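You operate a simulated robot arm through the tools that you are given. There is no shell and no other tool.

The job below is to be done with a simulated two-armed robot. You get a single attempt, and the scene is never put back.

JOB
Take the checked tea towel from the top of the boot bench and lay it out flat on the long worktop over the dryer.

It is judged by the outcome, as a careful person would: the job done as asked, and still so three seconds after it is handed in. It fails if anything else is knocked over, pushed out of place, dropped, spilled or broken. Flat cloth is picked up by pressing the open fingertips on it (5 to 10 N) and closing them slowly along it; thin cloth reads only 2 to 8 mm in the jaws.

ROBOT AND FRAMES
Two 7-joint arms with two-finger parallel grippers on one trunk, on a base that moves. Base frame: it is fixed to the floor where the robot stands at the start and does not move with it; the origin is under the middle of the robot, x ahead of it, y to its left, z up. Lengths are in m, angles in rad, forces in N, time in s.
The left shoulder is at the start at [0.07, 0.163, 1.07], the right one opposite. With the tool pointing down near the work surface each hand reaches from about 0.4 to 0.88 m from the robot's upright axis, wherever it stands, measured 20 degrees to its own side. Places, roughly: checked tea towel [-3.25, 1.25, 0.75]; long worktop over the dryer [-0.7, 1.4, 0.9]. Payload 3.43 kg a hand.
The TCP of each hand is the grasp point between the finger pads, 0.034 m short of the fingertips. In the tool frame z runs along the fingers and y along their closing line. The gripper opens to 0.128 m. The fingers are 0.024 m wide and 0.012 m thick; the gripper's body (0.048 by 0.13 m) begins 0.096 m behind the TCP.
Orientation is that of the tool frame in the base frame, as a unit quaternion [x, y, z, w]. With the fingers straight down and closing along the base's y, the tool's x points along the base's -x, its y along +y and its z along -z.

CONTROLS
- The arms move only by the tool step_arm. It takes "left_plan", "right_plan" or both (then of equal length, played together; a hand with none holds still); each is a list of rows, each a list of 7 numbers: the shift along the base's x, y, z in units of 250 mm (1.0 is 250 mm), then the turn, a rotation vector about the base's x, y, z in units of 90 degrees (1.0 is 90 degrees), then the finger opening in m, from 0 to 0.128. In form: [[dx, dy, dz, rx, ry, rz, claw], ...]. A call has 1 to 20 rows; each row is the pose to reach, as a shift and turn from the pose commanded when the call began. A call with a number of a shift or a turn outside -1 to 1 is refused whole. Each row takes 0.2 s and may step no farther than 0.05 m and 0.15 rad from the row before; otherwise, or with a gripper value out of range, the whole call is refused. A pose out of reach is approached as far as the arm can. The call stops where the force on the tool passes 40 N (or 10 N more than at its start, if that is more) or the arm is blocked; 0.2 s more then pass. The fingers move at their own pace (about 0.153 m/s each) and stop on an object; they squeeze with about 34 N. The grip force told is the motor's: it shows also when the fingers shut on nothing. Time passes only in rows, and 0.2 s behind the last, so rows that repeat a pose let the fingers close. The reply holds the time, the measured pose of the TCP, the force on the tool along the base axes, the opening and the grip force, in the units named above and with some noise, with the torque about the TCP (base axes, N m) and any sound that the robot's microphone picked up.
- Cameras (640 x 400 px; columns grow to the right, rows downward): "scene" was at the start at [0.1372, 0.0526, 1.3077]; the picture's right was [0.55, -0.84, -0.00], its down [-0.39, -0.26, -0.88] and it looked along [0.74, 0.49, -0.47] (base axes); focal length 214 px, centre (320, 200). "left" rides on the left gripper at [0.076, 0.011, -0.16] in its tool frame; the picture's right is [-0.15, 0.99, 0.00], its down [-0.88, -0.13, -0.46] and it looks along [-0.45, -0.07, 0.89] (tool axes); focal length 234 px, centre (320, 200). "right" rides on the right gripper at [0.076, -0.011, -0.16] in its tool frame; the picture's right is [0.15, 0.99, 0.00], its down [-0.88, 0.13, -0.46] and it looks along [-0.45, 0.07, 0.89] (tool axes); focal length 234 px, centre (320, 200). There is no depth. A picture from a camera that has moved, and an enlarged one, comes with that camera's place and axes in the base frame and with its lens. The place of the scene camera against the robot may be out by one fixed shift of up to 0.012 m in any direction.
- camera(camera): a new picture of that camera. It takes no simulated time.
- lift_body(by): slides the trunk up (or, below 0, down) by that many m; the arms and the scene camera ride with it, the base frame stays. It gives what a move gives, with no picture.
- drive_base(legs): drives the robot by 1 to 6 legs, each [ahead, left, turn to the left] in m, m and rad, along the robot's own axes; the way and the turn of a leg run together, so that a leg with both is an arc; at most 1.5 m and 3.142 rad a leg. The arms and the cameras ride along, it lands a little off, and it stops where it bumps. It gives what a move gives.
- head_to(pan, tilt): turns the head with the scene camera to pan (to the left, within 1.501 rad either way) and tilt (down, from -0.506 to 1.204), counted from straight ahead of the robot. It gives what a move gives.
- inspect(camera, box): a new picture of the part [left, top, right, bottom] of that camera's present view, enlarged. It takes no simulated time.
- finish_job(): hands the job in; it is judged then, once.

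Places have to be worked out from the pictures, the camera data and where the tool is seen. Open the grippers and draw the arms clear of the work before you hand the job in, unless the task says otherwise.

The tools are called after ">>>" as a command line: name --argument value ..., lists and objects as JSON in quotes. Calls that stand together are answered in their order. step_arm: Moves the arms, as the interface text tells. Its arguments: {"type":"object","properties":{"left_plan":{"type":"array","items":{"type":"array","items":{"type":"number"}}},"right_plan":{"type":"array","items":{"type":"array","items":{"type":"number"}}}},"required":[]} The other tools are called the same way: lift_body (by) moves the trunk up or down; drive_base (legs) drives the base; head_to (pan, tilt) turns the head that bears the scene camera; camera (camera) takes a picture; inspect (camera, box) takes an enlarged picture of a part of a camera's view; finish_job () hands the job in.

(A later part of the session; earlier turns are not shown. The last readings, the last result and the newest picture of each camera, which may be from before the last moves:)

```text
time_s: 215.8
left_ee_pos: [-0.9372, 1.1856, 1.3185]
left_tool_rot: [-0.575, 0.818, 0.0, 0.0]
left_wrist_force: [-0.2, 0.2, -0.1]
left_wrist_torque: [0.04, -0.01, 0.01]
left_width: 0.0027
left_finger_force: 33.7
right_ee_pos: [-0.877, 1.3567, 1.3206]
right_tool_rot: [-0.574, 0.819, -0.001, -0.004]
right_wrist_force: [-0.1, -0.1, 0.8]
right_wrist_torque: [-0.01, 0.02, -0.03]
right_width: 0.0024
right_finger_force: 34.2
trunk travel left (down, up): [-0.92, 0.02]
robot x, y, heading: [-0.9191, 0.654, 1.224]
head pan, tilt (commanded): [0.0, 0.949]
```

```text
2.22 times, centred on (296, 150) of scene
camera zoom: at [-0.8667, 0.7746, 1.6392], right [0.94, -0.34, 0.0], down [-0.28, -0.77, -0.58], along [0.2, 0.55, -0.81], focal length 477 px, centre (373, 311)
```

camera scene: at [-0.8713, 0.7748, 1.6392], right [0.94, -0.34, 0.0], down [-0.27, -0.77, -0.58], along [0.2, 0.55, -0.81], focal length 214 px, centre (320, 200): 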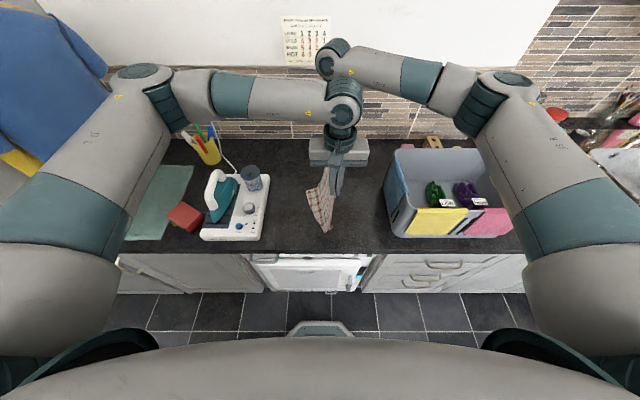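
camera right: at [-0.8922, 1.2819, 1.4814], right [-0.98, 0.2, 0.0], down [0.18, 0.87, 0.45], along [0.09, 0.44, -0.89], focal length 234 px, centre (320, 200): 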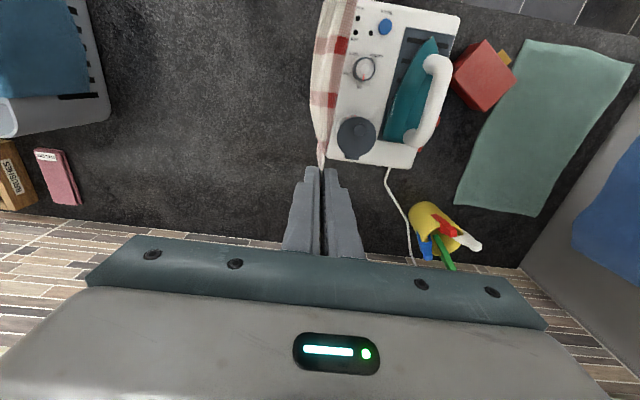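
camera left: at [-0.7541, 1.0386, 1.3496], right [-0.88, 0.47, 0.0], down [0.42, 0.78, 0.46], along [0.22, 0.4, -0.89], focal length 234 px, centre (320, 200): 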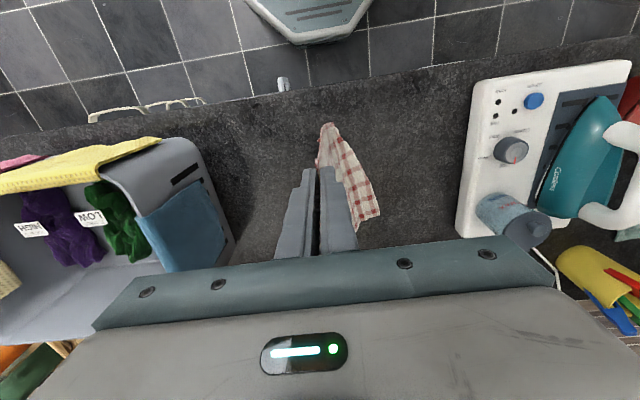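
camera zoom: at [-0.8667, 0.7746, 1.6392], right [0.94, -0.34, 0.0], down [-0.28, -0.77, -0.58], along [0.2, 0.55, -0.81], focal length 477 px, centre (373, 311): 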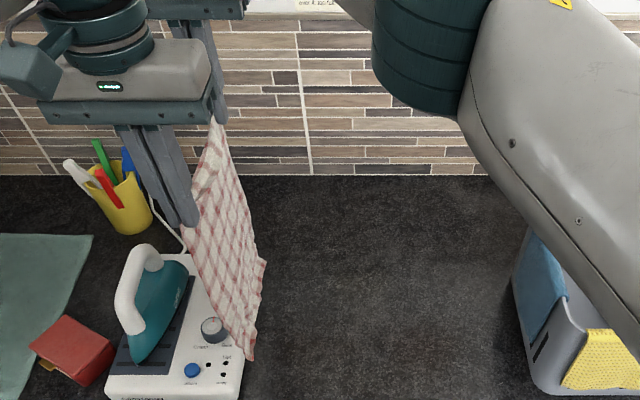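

Now the towel hangs square at s≈1.28. I lower it to touch, pull right a little faster than I lower for the first 4 cm (so the bottom edge trails outward), then lay along 45°.

>>> step_arm --left_plan '[[0, 0, -0.096, 0, 0, 0, 0], [0, 0, -0.19, 0, 0, 0, 0], [0.0377, -0.0134, -0.21, 0, 0, 0, 0], [0.0754, -0.0268, -0.23, 0, 0, 0, 0], [0.113, -0.0402, -0.25, 0, 0, 0, 0], [0.1507, -0.0536, -0.27, 0, 0, 0, 0], [0.2072, -0.0737, -0.33, 0, 0, 0, 0], [0.2638, -0.0938, -0.39, 0, 0, 0, 0]]' --right_plan '[[0, 0, -0.096, 0, 0, 0, 0], [0, 0, -0.19, 0, 0, 0, 0], [0.0377, -0.0134, -0.21, 0, 0, 0, 0], [0.0754, -0.0268, -0.23, 0, 0, 0, 0], [0.113, -0.0402, -0.25, 0, 0, 0, 0], [0.1507, -0.0536, -0.27, 0, 0, 0, 0], [0.2072, -0.0737, -0.33, 0, 0, 0, 0], [0.2638, -0.0938, -0.39, 0, 0, 0, 0]]'

>>> camera --camera "left"

>>> camera --camera "right"

>>> inspect --camera "scene" --box '[200, 100, 392, 240]'

```text
time_s: 217.6
left_ee_pos: [-0.8709, 1.163, 1.2213]
left_tool_rot: [-0.576, 0.818, 0.0, -0.002]
left_wrist_force: [-0.1, 0.9, -0.7]
left_wrist_torque: [-0.03, 0.05, -0.01]
left_width: 0.0031
left_finger_force: 34.3
right_ee_pos: [-0.8117, 1.3324, 1.2221]
right_tool_rot: [-0.574, 0.819, -0.001, -0.003]
right_wrist_force: [0.8, 0.0, 0.0]
right_wrist_torque: [0.01, 0.02, -0.02]
right_width: 0.0022
right_finger_force: 34.1
trunk travel left (down, up): [-0.92, 0.02]
robot x, y, heading: [-0.9237, 0.6585, 1.228]
head pan, tilt (commanded): [0.0, 0.949]
```

```text
taken
camera left: at [-0.9081, 1.095, 1.3816], right [-0.88, 0.47, 0.0], down [0.42, 0.78, 0.45], along [0.21, 0.4, -0.89], focal length 234 px, centre (320, 200)
```

left: 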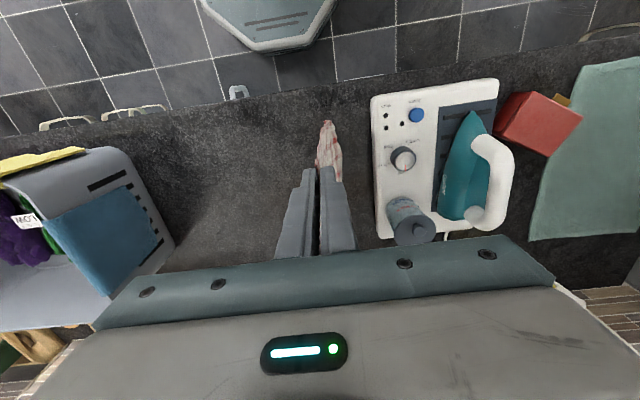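

```text
taken
camera right: at [-0.8269, 1.2577, 1.3828], right [-0.98, 0.2, 0.01], down [0.18, 0.87, 0.45], along [0.09, 0.44, -0.89], focal length 234 px, centre (320, 200)
```

right: 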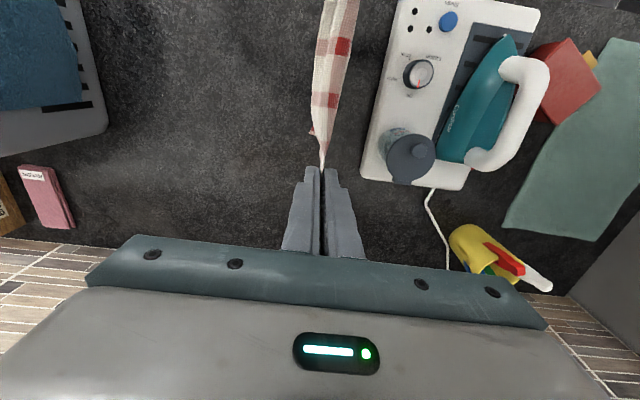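

```text
2.86 times, centred on (296, 170) of scene
camera zoom: at [-0.8663, 0.7754, 1.6391], right [0.94, -0.34, 0.0], down [-0.28, -0.77, -0.58], along [0.2, 0.55, -0.81], focal length 613 px, centre (389, 286)
```

zoom: 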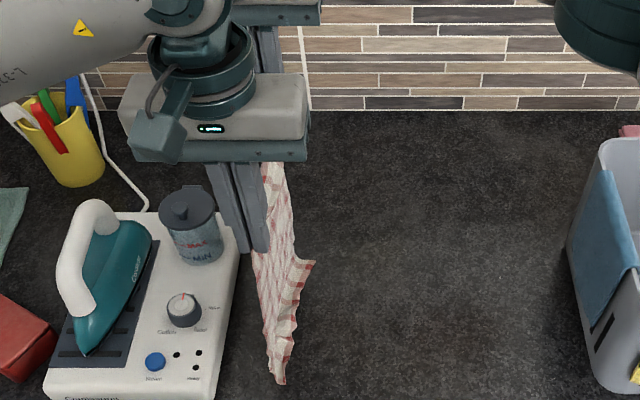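

The bottom hem still curls to the right and would tuck under again. I raise the towel, carry it to mid-gap and shake it to free the hem; then I'll lay it the other way (right to left), so the hem naturally goes outward.

>>> step_arm --left_plan '[[0, 0, 0.17, 0, 0, 0, 0], [0, 0, 0.34, 0, 0, 0, 0], [0, 0, 0.516, 0, 0, 0, 0], [0.15, -0.0536, 0.516, 0, 0, 0, 0], [0.3014, -0.1072, 0.516, 0, 0, 0, 0], [0.452, -0.1608, 0.516, 0, 0, 0, 0], [0.6029, -0.2144, 0.516, 0, 0, 0, 0], [0.4333, -0.1541, 0.516, 0, 0, 0, 0], [0.6029, -0.2144, 0.516, 0, 0, 0, 0], [0.7725, -0.2747, 0.516, 0, 0, 0, 0], [0.6029, -0.2144, 0.516, 0, 0, 0, 0], [0.4333, -0.1541, 0.516, 0, 0, 0, 0], [0.6029, -0.2144, 0.516, 0, 0, 0, 0], [0.7725, -0.2747, 0.516, 0, 0, 0, 0], [0.6029, -0.2144, 0.516, 0, 0, 0, 0], [0.6029, -0.2144, 0.516, 0, 0, 0, 0], [0.6029, -0.2144, 0.516, 0, 0, 0, 0]]' --right_plan '[[0, 0, 0.17, 0, 0, 0, 0], [0, 0, 0.34, 0, 0, 0, 0], [0, 0, 0.516, 0, 0, 0, 0], [0.15, -0.0536, 0.516, 0, 0, 0, 0], [0.3014, -0.1072, 0.516, 0, 0, 0, 0], [0.452, -0.1608, 0.516, 0, 0, 0, 0], [0.6029, -0.2144, 0.516, 0, 0, 0, 0], [0.4333, -0.1541, 0.516, 0, 0, 0, 0], [0.6029, -0.2144, 0.516, 0, 0, 0, 0], [0.7725, -0.2747, 0.516, 0, 0, 0, 0], [0.6029, -0.2144, 0.516, 0, 0, 0, 0], [0.4333, -0.1541, 0.516, 0, 0, 0, 0], [0.6029, -0.2144, 0.516, 0, 0, 0, 0], [0.7725, -0.2747, 0.516, 0, 0, 0, 0], [0.6029, -0.2144, 0.516, 0, 0, 0, 0], [0.6029, -0.2144, 0.516, 0, 0, 0, 0], [0.6029, -0.2144, 0.516, 0, 0, 0, 0]]'

>>> inspect --camera "scene" --box '[240, 80, 400, 230]'

>>> camera --camera "left"

>>> camera --camera "right"

```text
time_s: 221.2
left_ee_pos: [-0.713, 1.1034, 1.3482]
left_tool_rot: [-0.574, 0.819, 0.003, -0.002]
left_wrist_force: [1.7, -0.7, -0.4]
left_wrist_torque: [0.05, 0.11, 0.01]
left_width: 0.0028
left_finger_force: 34.2
right_ee_pos: [-0.6496, 1.2765, 1.351]
right_tool_rot: [-0.572, 0.82, 0.003, -0.006]
right_wrist_force: [0.7, -1.1, 0.0]
right_wrist_torque: [0.07, 0.17, -0.03]
right_width: 0.0025
right_finger_force: 33.8
trunk travel left (down, up): [-0.92, 0.02]
robot x, y, heading: [-0.9184, 0.6589, 1.226]
head pan, tilt (commanded): [0.0, 0.949]
```

```text
2.67 times, centred on (320, 155) of scene
camera zoom: at [-0.8562, 0.77, 1.6392], right [0.94, -0.34, -0.01], down [-0.28, -0.76, -0.58], along [0.19, 0.55, -0.81], focal length 572 px, centre (320, 320)
```

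zoom: 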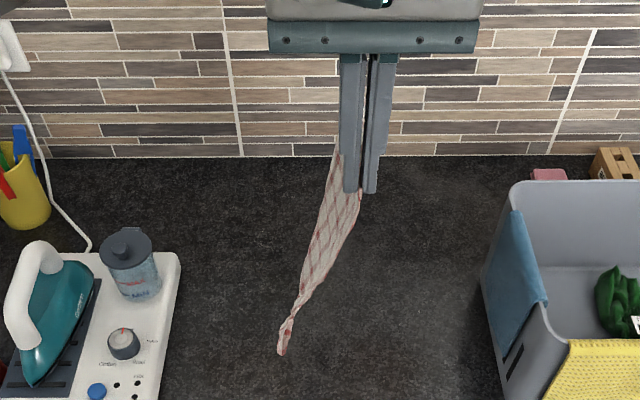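

```text
taken
camera left: at [-0.7487, 1.0358, 1.5088], right [-0.88, 0.48, 0.01], down [0.43, 0.78, 0.46], along [0.21, 0.4, -0.89], focal length 234 px, centre (320, 200)
```

left: 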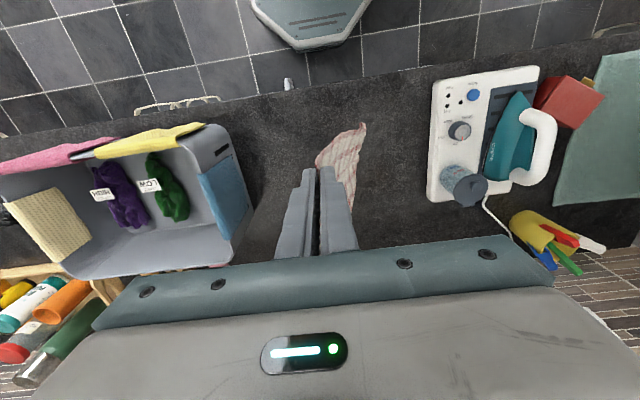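

```text
taken
camera right: at [-0.6634, 1.2011, 1.5123], right [-0.98, 0.21, 0.01], down [0.19, 0.87, 0.45], along [0.08, 0.44, -0.89], focal length 234 px, centre (320, 200)
```

right: 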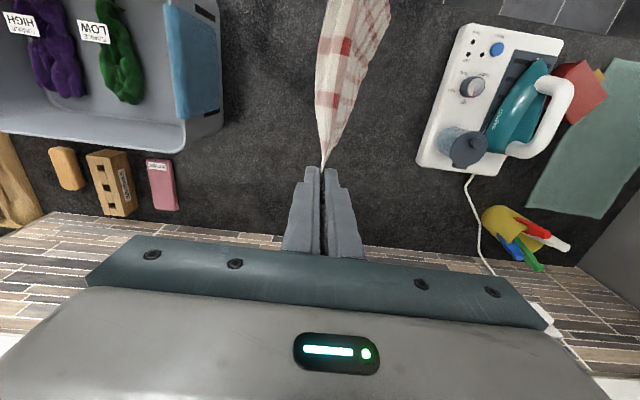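

The cloth is still swinging. I hold still for 2 s and look at the hem again.

>>> step_arm --left_plan '[[0, 0, 0, 0, 0, 0, 0], [0, 0, 0, 0, 0, 0, 0], [0, 0, 0, 0, 0, 0, 0], [0, 0, 0, 0, 0, 0, 0], [0, 0, 0, 0, 0, 0, 0], [0, 0, 0, 0, 0, 0, 0], [0, 0, 0, 0, 0, 0, 0], [0, 0, 0, 0, 0, 0, 0], [0, 0, 0, 0, 0, 0, 0], [0, 0, 0, 0, 0, 0, 0]]' --right_plan '[[0, 0, 0, 0, 0, 0, 0], [0, 0, 0, 0, 0, 0, 0], [0, 0, 0, 0, 0, 0, 0], [0, 0, 0, 0, 0, 0, 0], [0, 0, 0, 0, 0, 0, 0], [0, 0, 0, 0, 0, 0, 0], [0, 0, 0, 0, 0, 0, 0], [0, 0, 0, 0, 0, 0, 0], [0, 0, 0, 0, 0, 0, 0], [0, 0, 0, 0, 0, 0, 0]]'

>>> inspect --camera "scene" --box '[280, 80, 400, 230]'

>>> inspect --camera "left" --box '[280, 100, 400, 200]'

>>> inspect --camera "right" --box '[270, 0, 420, 180]'

```text
time_s: 223.4
left_ee_pos: [-0.7235, 1.1083, 1.3488]
left_tool_rot: [-0.575, 0.818, 0.0, -0.001]
left_wrist_force: [-0.9, 0.8, -0.2]
left_wrist_torque: [-0.02, 0.01, 0.03]
left_width: 0.0024
left_finger_force: 34.1
right_ee_pos: [-0.6626, 1.2797, 1.3506]
right_tool_rot: [-0.574, 0.819, -0.001, -0.003]
right_wrist_force: [0.5, 0.1, 0.8]
right_wrist_torque: [0.02, -0.01, -0.04]
right_width: 0.0026
right_finger_force: 33.6
trunk travel left (down, up): [-0.92, 0.02]
robot x, y, heading: [-0.9218, 0.6608, 1.222]
head pan, tilt (commanded): [0.0, 0.949]
```

```text
2.67 times, centred on (340, 155) of scene
camera zoom: at [-0.869, 0.7749, 1.6392], right [0.94, -0.34, 0.0], down [-0.27, -0.77, -0.58], along [0.2, 0.55, -0.81], focal length 572 px, centre (267, 320)
```

zoom: 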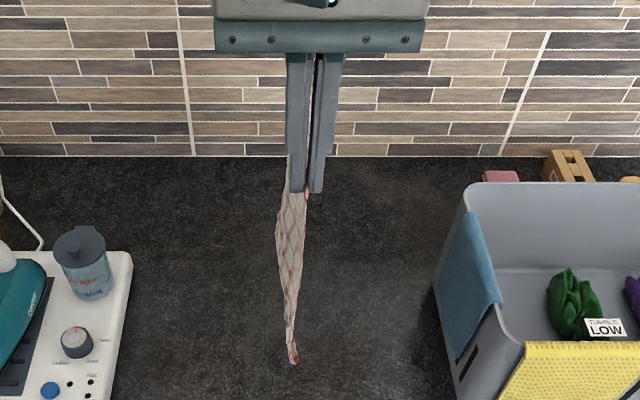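

```text
4.00 times, centred on (340, 150) of left
camera zoom: at [-0.7614, 1.0411, 1.5091], right [-0.88, 0.47, 0.0], down [0.42, 0.78, 0.46], along [0.22, 0.4, -0.89], focal length 937 px, centre (240, 400)
```

zoom: 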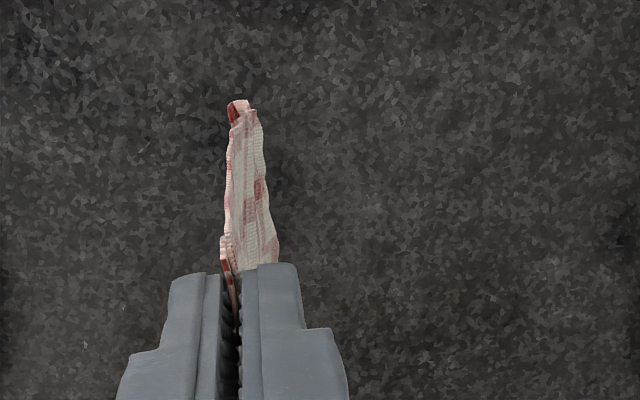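

```text
2.22 times, centred on (345, 90) of right
camera zoom: at [-0.6771, 1.206, 1.5126], right [-0.98, 0.2, 0.0], down [0.18, 0.87, 0.45], along [0.09, 0.44, -0.89], focal length 520 px, centre (264, 444)
```

zoom: 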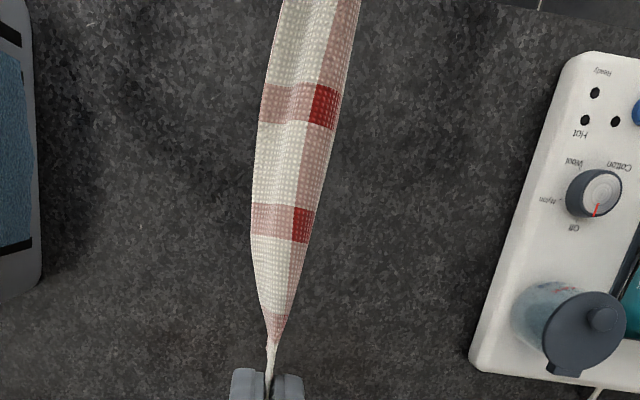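

The hem hangs still now. I'll use the swing: carry the towel left quickly so that on stopping its bottom swings outward, touch down at that moment, then lay to the right at 45°.

>>> step_arm --left_plan '[[-0.0754, 0.0268, -0.08, 0, 0, 0, 0], [-0.2072, 0.0737, -0.14, 0, 0, 0, 0], [-0.3768, 0.134, -0.2, 0, 0, 0, 0], [-0.5464, 0.1943, -0.24, 0, 0, 0, 0], [-0.7046, 0.2506, -0.26, 0, 0, 0, 0], [-0.6858, 0.2439, -0.38, 0, 0, 0, 0], [-0.6406, 0.2278, -0.44, 0, 0, 0, 0], [-0.584, 0.2077, -0.5, 0, 0, 0, 0], [-0.5275, 0.1876, -0.56, 0, 0, 0, 0], [-0.471, 0.1675, -0.62, 0, 0, 0, 0]]' --right_plan '[[-0.0754, 0.0268, -0.08, 0, 0, 0, 0], [-0.2072, 0.0737, -0.14, 0, 0, 0, 0], [-0.3768, 0.134, -0.2, 0, 0, 0, 0], [-0.5464, 0.1943, -0.24, 0, 0, 0, 0], [-0.7046, 0.2506, -0.26, 0, 0, 0, 0], [-0.6858, 0.2439, -0.38, 0, 0, 0, 0], [-0.6406, 0.2278, -0.44, 0, 0, 0, 0], [-0.584, 0.2077, -0.5, 0, 0, 0, 0], [-0.5275, 0.1876, -0.56, 0, 0, 0, 0], [-0.471, 0.1675, -0.62, 0, 0, 0, 0]]'

>>> camera --camera "left"

>>> camera --camera "right"

>>> inspect --camera "scene" --box '[220, 100, 400, 240]'

```text
time_s: 225.6
left_ee_pos: [-0.8383, 1.1483, 1.195]
left_tool_rot: [-0.576, 0.818, 0.001, 0.0]
left_wrist_force: [-0.2, 0.3, 0.1]
left_wrist_torque: [0.03, 0.0, 0.02]
left_width: 0.0027
left_finger_force: 34.0
right_ee_pos: [-0.7783, 1.321, 1.1945]
right_tool_rot: [-0.574, 0.819, 0.001, -0.005]
right_wrist_force: [0.0, 0.1, -0.4]
right_wrist_torque: [0.02, 0.01, -0.01]
right_width: 0.0022
right_finger_force: 34.0
trunk travel left (down, up): [-0.92, 0.02]
robot x, y, heading: [-0.9236, 0.6546, 1.226]
head pan, tilt (commanded): [0.0, 0.949]
```

```text
taken
camera left: at [-0.8747, 1.0818, 1.3569], right [-0.88, 0.47, 0.0], down [0.42, 0.78, 0.46], along [0.21, 0.4, -0.89], focal length 234 px, centre (320, 200)
```

left: 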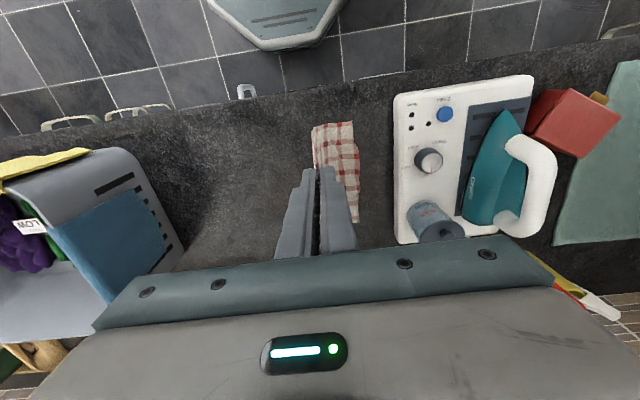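

```text
taken
camera right: at [-0.7931, 1.2463, 1.3559], right [-0.98, 0.2, 0.01], down [0.18, 0.87, 0.45], along [0.09, 0.44, -0.89], focal length 234 px, centre (320, 200)
```

right: 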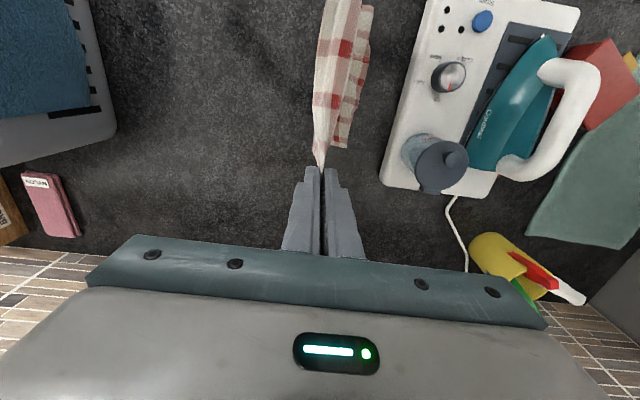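

```text
2.86 times, centred on (310, 170) of scene
camera zoom: at [-0.8651, 0.7749, 1.6391], right [0.94, -0.34, 0.0], down [-0.28, -0.77, -0.58], along [0.2, 0.55, -0.81], focal length 613 px, centre (349, 286)
```

zoom: 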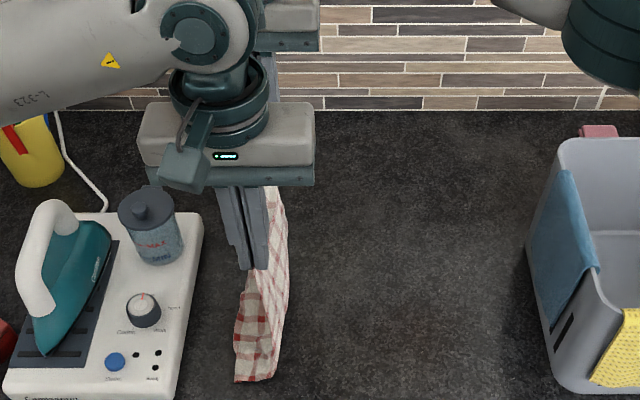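

The bottom now lies outward to the left. I zoom to check the hem before continuing.

>>> inspect --camera "left" --box '[290, 105, 390, 235]'

>>> inspect --camera "right" --box '[290, 0, 400, 170]'

```text
3.08 times, centred on (340, 170) of left
camera zoom: at [-0.8747, 1.0818, 1.3569], right [-0.88, 0.47, 0.0], down [0.42, 0.78, 0.46], along [0.21, 0.4, -0.89], focal length 720 px, centre (258, 292)
```

zoom: 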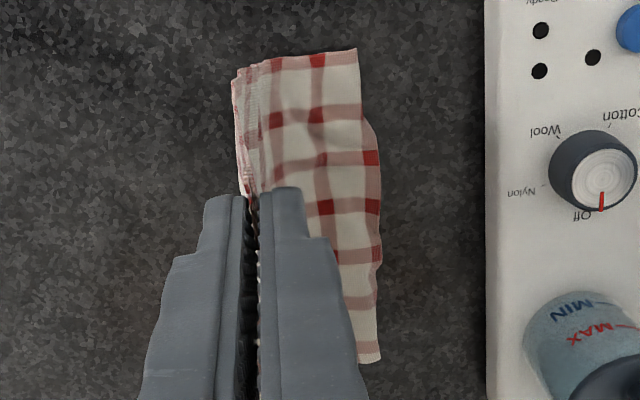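

```text
2.35 times, centred on (345, 85) of right
camera zoom: at [-0.7931, 1.2463, 1.3559], right [-0.98, 0.2, 0.01], down [0.18, 0.87, 0.45], along [0.09, 0.44, -0.89], focal length 551 px, centre (261, 471)
```

zoom: 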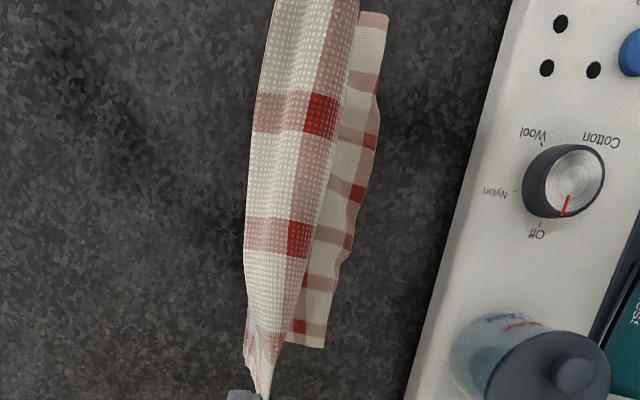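

The left edge shows its 10th column now except a small turn at the near-left corner – good. I continue laying to the right at 45° down to s≈0.94.

>>> step_arm --left_plan '[[0.0552, -0.0196, -0.0595, 0, 0, 0, 0], [0.1104, -0.0393, -0.119, 0, 0, 0, 0], [0.1656, -0.0589, -0.1785, 0, 0, 0, 0], [0.2208, -0.0785, -0.238, 0, 0, 0, 0], [0.276, -0.0982, -0.2975, 0, 0, 0, 0], [0.3312, -0.1178, -0.357, 0, 0, 0, 0], [0.3864, -0.1374, -0.4165, 0, 0, 0, 0], [0.4416, -0.157, -0.476, 0, 0, 0, 0], [0.4968, -0.1767, -0.5355, 0, 0, 0, 0], [0.552, -0.1963, -0.595, 0, 0, 0, 0], [0.6072, -0.2159, -0.6545, 0, 0, 0, 0], [0.6624, -0.2356, -0.714, 0, 0, 0, 0], [0.7176, -0.2552, -0.7735, 0, 0, 0, 0], [0.7728, -0.2748, -0.833, 0, 0, 0, 0], [0.828, -0.2945, -0.8925, 0, 0, 0, 0], [0.8832, -0.3141, -0.952, 0, 0, 0, 0], [0.8832, -0.3141, -0.952, 0, 0, 0, 0]]' --right_plan '[[0.0552, -0.0196, -0.0595, 0, 0, 0, 0], [0.1104, -0.0393, -0.119, 0, 0, 0, 0], [0.1656, -0.0589, -0.1785, 0, 0, 0, 0], [0.2208, -0.0785, -0.238, 0, 0, 0, 0], [0.276, -0.0982, -0.2975, 0, 0, 0, 0], [0.3312, -0.1178, -0.357, 0, 0, 0, 0], [0.3864, -0.1374, -0.4165, 0, 0, 0, 0], [0.4416, -0.157, -0.476, 0, 0, 0, 0], [0.4968, -0.1767, -0.5355, 0, 0, 0, 0], [0.552, -0.1963, -0.595, 0, 0, 0, 0], [0.6072, -0.2159, -0.6545, 0, 0, 0, 0], [0.6624, -0.2356, -0.714, 0, 0, 0, 0], [0.7176, -0.2552, -0.7735, 0, 0, 0, 0], [0.7728, -0.2748, -0.833, 0, 0, 0, 0], [0.828, -0.2945, -0.8925, 0, 0, 0, 0], [0.8832, -0.3141, -0.952, 0, 0, 0, 0], [0.8832, -0.3141, -0.952, 0, 0, 0, 0]]'

>>> camera --camera "left"

>>> camera --camera "right"

>>> inspect --camera "scene" --box '[220, 120, 400, 245]'

```text
time_s: 229.2
left_ee_pos: [-0.6196, 1.0721, 0.957]
left_tool_rot: [-0.576, 0.818, -0.001, 0.0]
left_wrist_force: [0.0, 0.8, -0.3]
left_wrist_torque: [-0.01, 0.04, -0.02]
left_width: 0.0028
left_finger_force: 34.4
right_ee_pos: [-0.5599, 1.2425, 0.9595]
right_tool_rot: [-0.574, 0.819, -0.001, -0.003]
right_wrist_force: [0.4, 0.2, -0.4]
right_wrist_torque: [-0.01, -0.01, -0.02]
right_width: 0.0026
right_finger_force: 34.2
trunk travel left (down, up): [-0.92, 0.02]
robot x, y, heading: [-0.9218, 0.6566, 1.227]
head pan, tilt (commanded): [0.0, 0.949]
```

```text
taken
camera left: at [-0.6565, 1.0043, 1.1184], right [-0.88, 0.47, 0.0], down [0.42, 0.78, 0.46], along [0.22, 0.4, -0.89], focal length 234 px, centre (320, 200)
```

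left: 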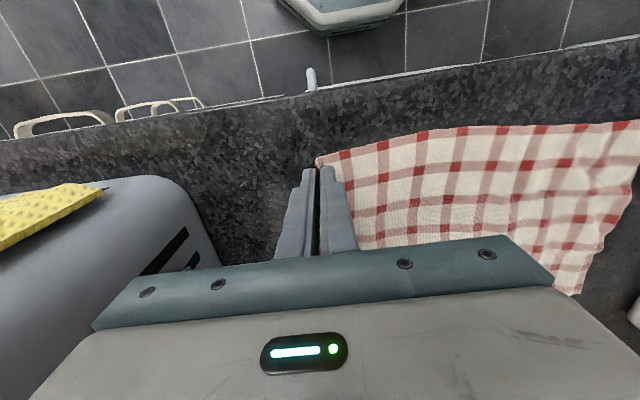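

```text
taken
camera right: at [-0.5751, 1.1674, 1.1203], right [-0.98, 0.2, 0.0], down [0.18, 0.87, 0.45], along [0.09, 0.44, -0.89], focal length 234 px, centre (320, 200)
```

right: 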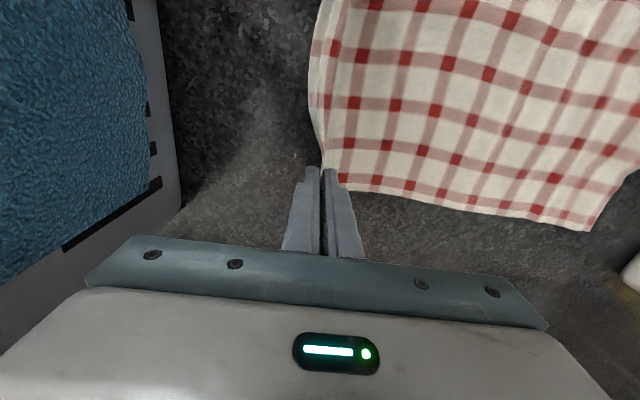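

```text
3.20 times, centred on (310, 182) of scene
camera zoom: at [-0.8693, 0.7749, 1.6392], right [0.94, -0.34, 0.0], down [-0.27, -0.77, -0.58], along [0.2, 0.55, -0.81], focal length 686 px, centre (352, 256)
```

zoom: 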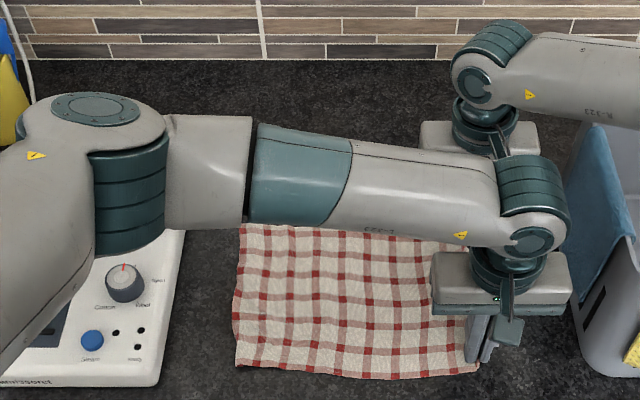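

Laid well. I lower ~5 mm without pressing, open the fingers and lift straight up.

>>> step_arm --left_plan '[[0, 0, -0.02, 0, 0, 0, 0.0], [0, 0, -0.02, 0, 0, 0, 0.012], [0, 0, -0.02, 0, 0, 0, 0.026], [0, 0, -0.02, 0, 0, 0, 0.036], [0, 0, -0.02, 0, 0, 0, 0.036], [0, 0, 0.06, 0, 0, 0, 0.036], [0, 0, 0.2, 0, 0, 0, 0.036], [0, 0, 0.38, 0, 0, 0, 0.036], [0, 0, 0.56, 0, 0, 0, 0.036], [0, 0, 0.74, 0, 0, 0, 0.036]]' --right_plan '[[0, 0, -0.024, 0, 0, 0, 0.0], [0, 0, -0.024, 0, 0, 0, 0.012], [0, 0, -0.024, 0, 0, 0, 0.026], [0, 0, -0.024, 0, 0, 0, 0.036], [0, 0, -0.024, 0, 0, 0, 0.036], [0, 0, 0.06, 0, 0, 0, 0.036], [0, 0, 0.2, 0, 0, 0, 0.036], [0, 0, 0.38, 0, 0, 0, 0.036], [0, 0, 0.56, 0, 0, 0, 0.036], [0, 0, 0.74, 0, 0, 0, 0.036]]'

>>> camera --camera "left"

>>> camera --camera "right"

>>> inspect --camera "scene" --box '[260, 165, 388, 245]'

```text
time_s: 231.4
left_ee_pos: [-0.621, 1.0693, 1.141]
left_tool_rot: [-0.575, 0.818, 0.0, 0.001]
left_wrist_force: [0.6, -0.1, 0.0]
left_wrist_torque: [0.03, 0.01, -0.02]
left_width: 0.0362
left_finger_force: 0.1
right_ee_pos: [-0.5613, 1.2413, 1.1421]
right_tool_rot: [-0.574, 0.819, 0.0, -0.003]
right_wrist_force: [0.4, -0.2, 0.2]
right_wrist_torque: [0.02, -0.02, 0.0]
right_width: 0.0357
right_finger_force: 0.1
trunk travel left (down, up): [-0.92, 0.02]
robot x, y, heading: [-0.9198, 0.6569, 1.229]
head pan, tilt (commanded): [0.0, 0.949]
```

```text
taken
camera left: at [-0.6568, 1.0017, 1.3013], right [-0.88, 0.47, 0.0], down [0.42, 0.78, 0.46], along [0.22, 0.4, -0.89], focal length 234 px, centre (320, 200)
```

left: 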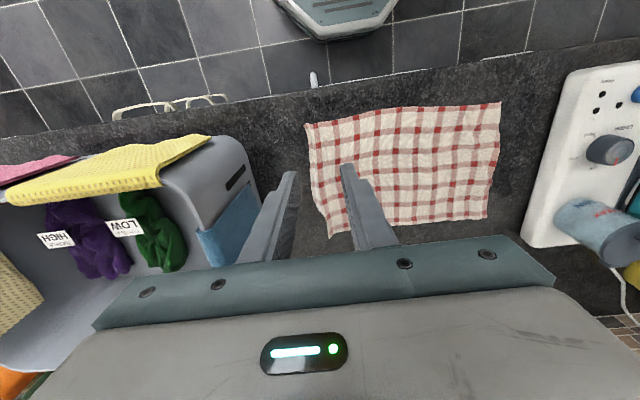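

```text
taken
camera right: at [-0.5759, 1.1655, 1.3032], right [-0.98, 0.2, 0.0], down [0.18, 0.87, 0.45], along [0.09, 0.44, -0.89], focal length 234 px, centre (320, 200)
```

right: 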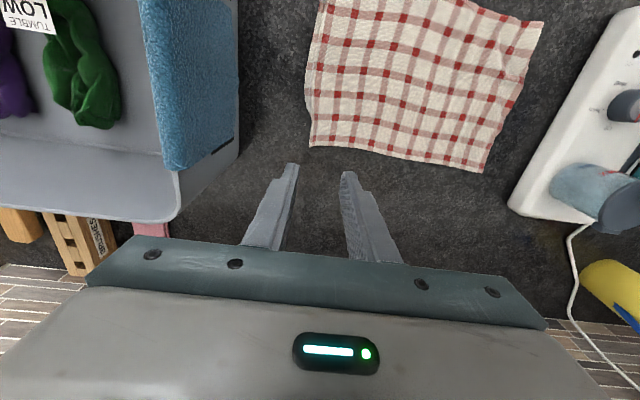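

```text
5.00 times, centred on (324, 205) of scene
camera zoom: at [-0.8691, 0.7732, 1.6392], right [0.94, -0.34, 0.0], down [-0.27, -0.76, -0.58], along [0.2, 0.55, -0.81], focal length 1072 px, centre (300, 175)
```

zoom: 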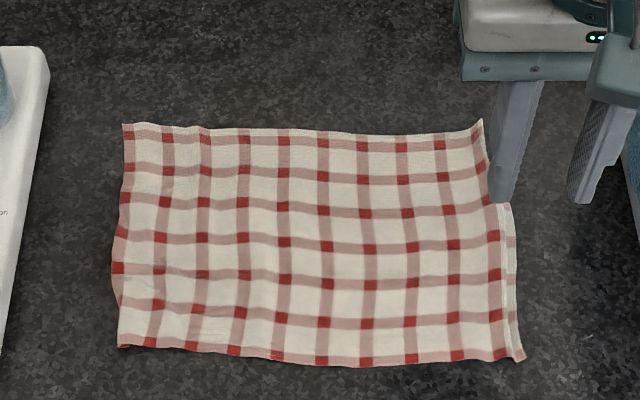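

Now all ten columns show and it lies flat. A last zoom on the edges.

>>> inspect --camera "left" --box '[290, 90, 520, 245]'

>>> inspect --camera "scene" --box '[278, 205, 318, 240]'

>>> inspect --camera "scene" --box '[334, 185, 374, 240]'

```text
2.58 times, centred on (405, 168) of left
camera zoom: at [-0.6568, 1.0017, 1.3013], right [-0.88, 0.47, 0.0], down [0.42, 0.78, 0.46], along [0.22, 0.4, -0.89], focal length 604 px, centre (101, 284)
```

zoom: 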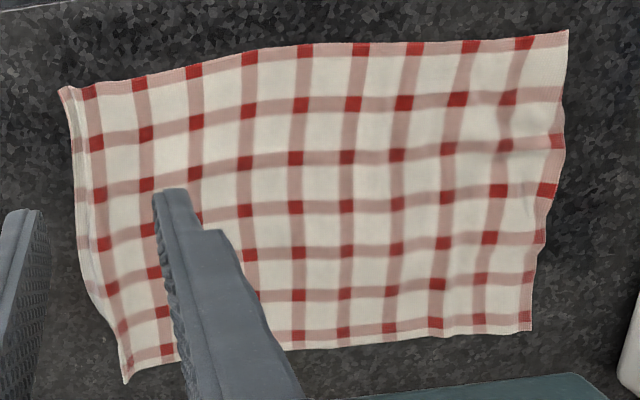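

```text
11.43 times, centred on (298, 222) of scene
camera zoom: at [-0.8691, 0.7732, 1.6392], right [0.94, -0.34, 0.0], down [-0.27, -0.76, -0.58], along [0.2, 0.55, -0.81], focal length 2451 px, centre (571, -57)
```

zoom: 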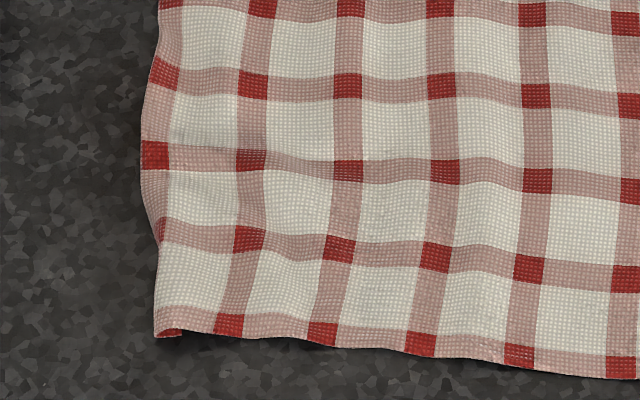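

```text
7.27 times, centred on (354, 212) of scene
camera zoom: at [-0.8691, 0.7732, 1.6392], right [0.94, -0.34, 0.0], down [-0.27, -0.76, -0.58], along [0.2, 0.55, -0.81], focal length 1560 px, centre (73, 109)
```

zoom: 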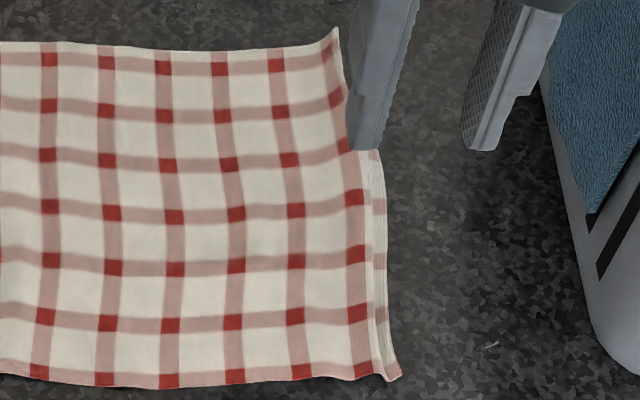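

The towel lies flat (only ~1 cm turned at one corner and in the right hem). I accept it, raise both hands well clear, and bring them to their own sides before backing off to fix the purple bottle.

>>> step_arm --left_plan '[[0, 0, 0.18, 0, 0, 0, 0.04], [0, 0, 0.36, 0, 0, 0, 0.04], [0, 0, 0.54, 0, 0, 0, 0.04], [0, 0, 0.72, 0, 0, 0, 0.04], [0, 0, 0.9, 0, 0, 0, 0.04], [-0.17, 0.06, 0.9, 0, 0, 0, 0.04], [-0.34, 0.12, 0.9, 0, 0, 0, 0.04], [-0.51, 0.18, 0.9, 0, 0, 0, 0.04], [-0.68, 0.24, 0.9, 0, 0, 0, 0.04], [-0.85, 0.3, 0.9, 0, 0, 0, 0.04], [-0.9, 0.32, 0.9, 0, 0, 0, 0.04]]' --right_plan '[[0, 0, 0.18, 0, 0, 0, 0.04], [0, 0, 0.36, 0, 0, 0, 0.04], [0, 0, 0.54, 0, 0, 0, 0.04], [0, 0, 0.72, 0, 0, 0, 0.04], [0, 0, 0.9, 0, 0, 0, 0.04], [0, 0, 0.9, 0, 0, 0, 0.04], [-0.06, -0.17, 0.9, 0, 0, 0, 0.04], [-0.12, -0.34, 0.9, 0, 0, 0, 0.04], [-0.18, -0.51, 0.9, 0, 0, 0, 0.04], [-0.24, -0.66, 0.9, 0, 0, 0, 0.04], [-0.24, -0.66, 0.9, 0, 0, 0, 0.04]]'

>>> camera --camera "scene"

>>> inspect --camera "scene" --box '[230, 150, 410, 250]'

```text
time_s: 233.8
left_ee_pos: [-0.8467, 1.1501, 1.3691]
left_tool_rot: [-0.575, 0.818, 0.001, 0.0]
left_wrist_force: [0.4, 0.1, -0.5]
left_wrist_torque: [0.05, 0.03, -0.04]
left_width: 0.0401
left_finger_force: 0.1
right_ee_pos: [-0.6181, 1.0789, 1.3692]
right_tool_rot: [-0.574, 0.819, -0.001, -0.004]
right_wrist_force: [0.0, 0.0, -0.6]
right_wrist_torque: [0.0, 0.01, -0.01]
right_width: 0.0398
right_finger_force: 0.0
trunk travel left (down, up): [-0.92, 0.02]
robot x, y, heading: [-0.9194, 0.6548, 1.225]
head pan, tilt (commanded): [0.0, 0.949]
```

```text
taken
camera scene: at [-0.8685, 0.7741, 1.6393], right [0.94, -0.34, 0.0], down [-0.28, -0.77, -0.58], along [0.2, 0.55, -0.81], focal length 214 px, centre (320, 200)
```

scene: 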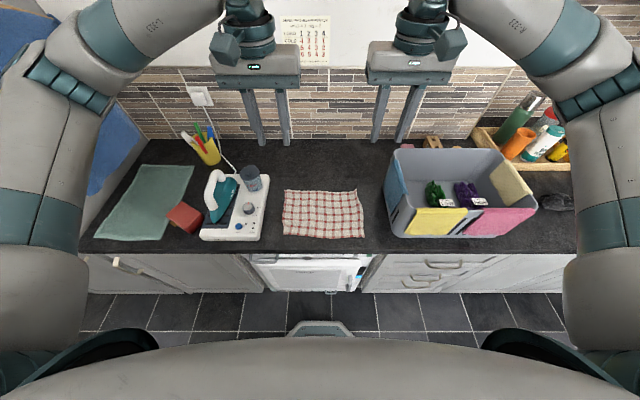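

```text
3.56 times, centred on (320, 200) of scene
camera zoom: at [-0.8685, 0.7741, 1.6393], right [0.94, -0.34, 0.0], down [-0.28, -0.77, -0.58], along [0.2, 0.55, -0.81], focal length 763 px, centre (320, 200)
```

zoom: 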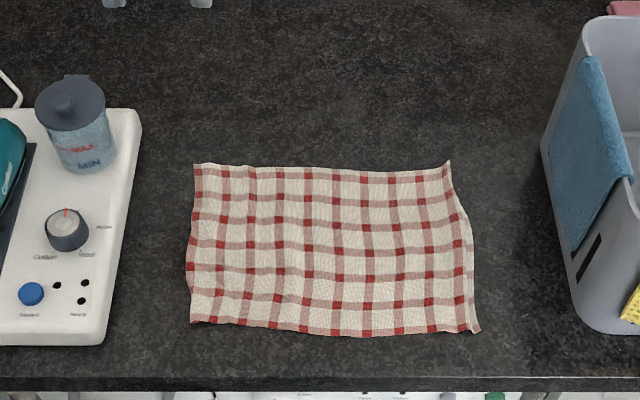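

The towel lies flat with clear margins, neighbours untouched. Now I go back for the purple bottle: back off from the worktop and turn to face the bench.

>>> drive_base --legs '[[-0.3, 0, 0], [0, 0, 1.0]]'

>>> drive_base --legs '[[0, 0, 0.575]]'

>>> head_to --pan 0 --tilt 0.55

>>> camera --camera "scene"

```text
time_s: 238.4
left_ee_pos: [-1.3984, 0.6997, 1.3678]
left_tool_rot: [0.897, -0.442, 0.001, 0.0]
left_wrist_force: [-0.5, -0.2, 0.5]
left_wrist_torque: [0.0, -0.01, -0.02]
left_width: 0.0397
left_finger_force: 0.0
right_ee_pos: [-1.2172, 0.8543, 1.3688]
right_tool_rot: [0.896, -0.444, 0.002, 0.003]
right_wrist_force: [-0.4, 0.4, -0.2]
right_wrist_torque: [-0.03, 0.04, 0.01]
right_width: 0.0402
right_finger_force: 0.0
trunk travel left (down, up): [-0.92, 0.02]
robot x, y, heading: [-1.0229, 0.3696, 2.225]
head pan, tilt (commanded): [0.0, 0.949]
```

```text
time_s: 240.4
left_ee_pos: [-1.5177, 0.4398, 1.3675]
left_tool_rot: [0.986, -0.166, 0.0, 0.0]
left_wrist_force: [-0.2, 0.3, 0.2]
left_wrist_torque: [-0.03, 0.01, 0.0]
left_width: 0.0398
left_finger_force: 0.0
right_ee_pos: [-1.4507, 0.6668, 1.3694]
right_tool_rot: [0.986, -0.167, 0.003, 0.003]
right_wrist_force: [0.6, 1.0, -0.8]
right_wrist_torque: [-0.01, -0.02, 0.02]
right_width: 0.04
right_finger_force: 0.2
trunk travel left (down, up): [-0.92, 0.02]
robot x, y, heading: [-1.0258, 0.3712, 2.807]
head pan, tilt (commanded): [0.0, 0.949]
```

```text
time_s: 241.3
left_ee_pos: [-1.518, 0.4379, 1.3678]
left_tool_rot: [0.986, -0.166, 0.0, 0.0]
left_wrist_force: [-1.2, -0.8, -0.2]
left_wrist_torque: [-0.03, 0.0, -0.03]
left_width: 0.04
left_finger_force: 0.1
right_ee_pos: [-1.45, 0.6671, 1.3682]
right_tool_rot: [0.986, -0.167, 0.003, 0.001]
right_wrist_force: [-0.1, -0.6, -0.3]
right_wrist_torque: [0.02, -0.02, 0.04]
right_width: 0.0398
right_finger_force: 0.2
trunk travel left (down, up): [-0.92, 0.02]
robot x, y, heading: [-1.0232, 0.3695, 2.811]
head pan, tilt (commanded): [0.0, 0.55]
```

```text
taken
camera scene: at [-1.1454, 0.4173, 1.672], right [0.33, 0.95, 0.0], down [0.49, -0.17, -0.85], along [-0.81, 0.28, -0.52], focal length 214 px, centre (320, 200)
```

scene: 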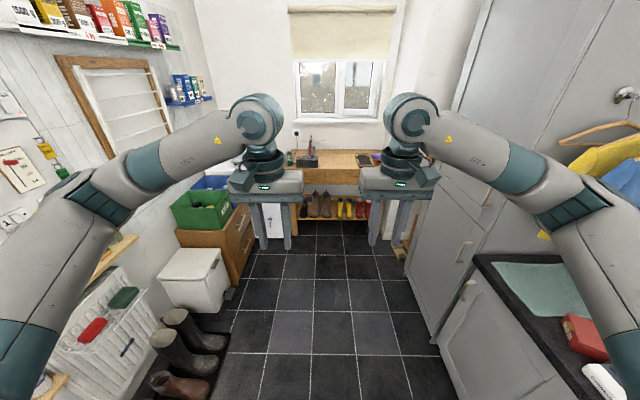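

Facing the bench again. I drive down the aisle to about s=2.4, r=0.15.

>>> drive_base --legs '[[0, 0, -0.008], [1.1, 0, 0], [0.2, -0.15, 0]]'

>>> head_to --pan -0.35 --tilt 0.75

>>> camera --camera "scene"

>>> inspect --camera "scene" --box '[240, 90, 400, 215]'

```text
time_s: 248.7
left_ee_pos: [-2.6827, 1.0229, 1.3698]
left_tool_rot: [0.985, -0.175, 0.0, -0.001]
left_wrist_force: [0.0, 0.4, 0.3]
left_wrist_torque: [0.03, -0.03, 0.01]
left_width: 0.04
left_finger_force: 0.0
right_ee_pos: [-2.6097, 1.2489, 1.3692]
right_tool_rot: [0.984, -0.176, 0.002, 0.002]
right_wrist_force: [-0.4, -0.8, -0.9]
right_wrist_torque: [0.04, -0.01, 0.02]
right_width: 0.0401
right_finger_force: 0.0
trunk travel left (down, up): [-0.92, 0.02]
robot x, y, heading: [-2.189, 0.9457, 2.793]
head pan, tilt (commanded): [0.0, 0.55]
```

```text
time_s: 249.5
left_ee_pos: [-2.684, 1.0254, 1.3684]
left_tool_rot: [0.984, -0.175, 0.0, 0.0]
left_wrist_force: [0.0, -0.4, 0.3]
left_wrist_torque: [-0.04, 0.02, 0.04]
left_width: 0.0399
left_finger_force: 0.0
right_ee_pos: [-2.6123, 1.253, 1.3685]
right_tool_rot: [0.984, -0.176, 0.003, 0.003]
right_wrist_force: [-0.1, 0.8, 1.4]
right_wrist_torque: [-0.03, 0.0, 0.01]
right_width: 0.0402
right_finger_force: 0.1
trunk travel left (down, up): [-0.92, 0.02]
robot x, y, heading: [-2.1898, 0.9461, 2.79]
head pan, tilt (commanded): [-0.351, 0.75]
```

```text
taken
camera scene: at [-2.2912, 1.0213, 1.6546], right [0.64, 0.76, 0.0], down [0.52, -0.44, -0.73], along [-0.56, 0.47, -0.68], focal length 214 px, centre (320, 200)
```

scene: 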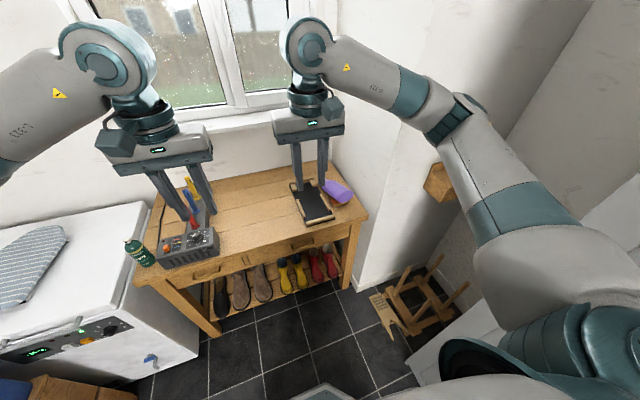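

```text
3.20 times, centred on (320, 152) of scene
camera zoom: at [-2.2912, 1.0213, 1.6546], right [0.64, 0.76, 0.0], down [0.52, -0.44, -0.73], along [-0.56, 0.47, -0.68], focal length 686 px, centre (320, 352)
```

zoom: 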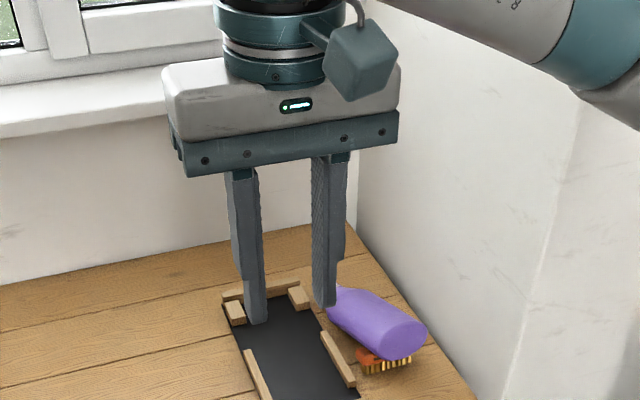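

The bottle lies on its side at the bench's right end near the wall. I roll 0.25 m closer (hands and elbows high) and view from the right gripper camera.

>>> drive_base --legs '[[0.25, 0, 0.008]]'

>>> step_arm --right_plan '[[0.03, 0.15, 0, 0, 0, 0, 0.06], [0.06, 0.3, 0, 0, 0, 0, 0.08], [0.09, 0.45, 0, 0, 0, 0, 0.08], [0.12, 0.6, 0, 0, 0, 0, 0.08], [0.12, 0.6, 0, 0, 0, 0, 0.08]]'

>>> camera --camera "right"

>>> camera --camera "scene"

```text
time_s: 251.3
left_ee_pos: [-2.9167, 1.1046, 1.3693]
left_tool_rot: [0.985, -0.171, -0.002, 0.0]
left_wrist_force: [0.9, -0.5, 0.4]
left_wrist_torque: [0.01, 0.03, -0.01]
left_width: 0.0398
left_finger_force: 0.0
right_ee_pos: [-2.8472, 1.3322, 1.3689]
right_tool_rot: [0.985, -0.171, 0.001, 0.001]
right_wrist_force: [0.1, -0.3, 0.1]
right_wrist_torque: [0.0, 0.03, 0.0]
right_width: 0.0401
right_finger_force: 0.0
trunk travel left (down, up): [-0.92, 0.02]
robot x, y, heading: [-2.4232, 1.0333, 2.803]
head pan, tilt (commanded): [-0.351, 0.75]
```

```text
time_s: 252.5
left_ee_pos: [-2.9179, 1.1045, 1.3695]
left_tool_rot: [0.986, -0.17, -0.001, -0.001]
left_wrist_force: [0.8, -0.7, 0.6]
left_wrist_torque: [-0.04, 0.04, -0.06]
left_width: 0.0397
left_finger_force: 0.1
right_ee_pos: [-2.8202, 1.4845, 1.37]
right_tool_rot: [0.985, -0.171, 0.003, 0.002]
right_wrist_force: [-0.1, -0.2, 0.1]
right_wrist_torque: [0.02, 0.01, -0.03]
right_width: 0.0802
right_finger_force: 0.1
trunk travel left (down, up): [-0.92, 0.02]
robot x, y, heading: [-2.4257, 1.0311, 2.798]
head pan, tilt (commanded): [-0.351, 0.75]
```

```text
taken
camera right: at [-2.746, 1.4695, 1.5315], right [-0.2, -0.98, 0.0], down [-0.87, 0.18, 0.45], along [-0.44, 0.09, -0.89], focal length 234 px, centre (320, 200)
```

right: 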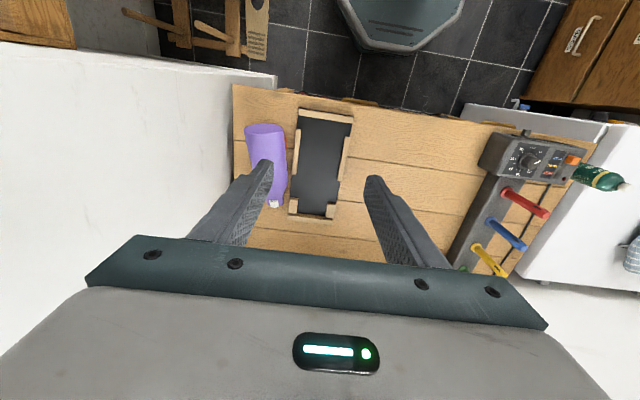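

```text
taken
camera scene: at [-2.5252, 1.1033, 1.6548], right [0.64, 0.77, 0.0], down [0.52, -0.44, -0.73], along [-0.56, 0.47, -0.68], focal length 214 px, centre (320, 200)
```

scene: 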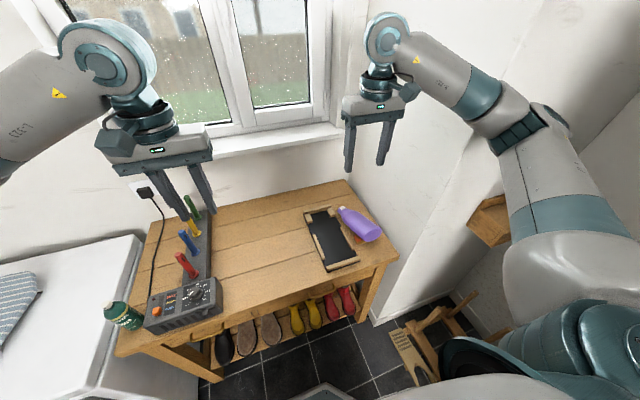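

From above, the bottle's base is at about (s 3.21, r 0.58) and its cap at (3.43, 0.55): it simply tipped straight away from me from its standing spot (≈ s 3.17, r 0.58). I can take the cap between the fingers and raise it in an arc. I roll 0.12 m closer and bring the right hand above the cap.

>>> drive_base --legs '[[0.12, 0, 0]]'

>>> camera --camera "right"

```text
time_s: 253.5
left_ee_pos: [-2.9643, 1.1193, 1.3713]
left_tool_rot: [0.984, -0.176, -0.004, -0.003]
left_wrist_force: [0.0, 0.2, -0.3]
left_wrist_torque: [0.01, -0.03, 0.01]
left_width: 0.0399
left_finger_force: 0.0
right_ee_pos: [-2.8583, 1.5, 1.3703]
right_tool_rot: [0.983, -0.181, 0.005, -0.001]
right_wrist_force: [-0.3, 0.1, 0.0]
right_wrist_torque: [0.0, -0.02, 0.03]
right_width: 0.08
right_finger_force: 0.0
trunk travel left (down, up): [-0.92, 0.02]
robot x, y, heading: [-2.4791, 1.0495, 2.791]
head pan, tilt (commanded): [-0.351, 0.75]
stopped in leg 1: the robot was blocked; the commanded pose is now the measured one
```

```text
taken
camera right: at [-2.7864, 1.4835, 1.5326], right [-0.22, -0.98, 0.0], down [-0.87, 0.19, 0.45], along [-0.44, 0.1, -0.89], focal length 234 px, centre (320, 200)
```

right: 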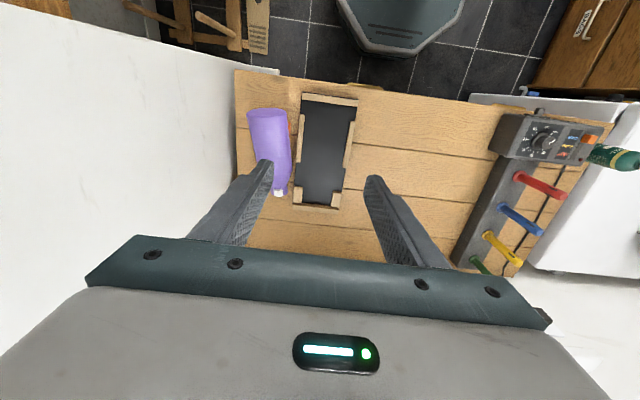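

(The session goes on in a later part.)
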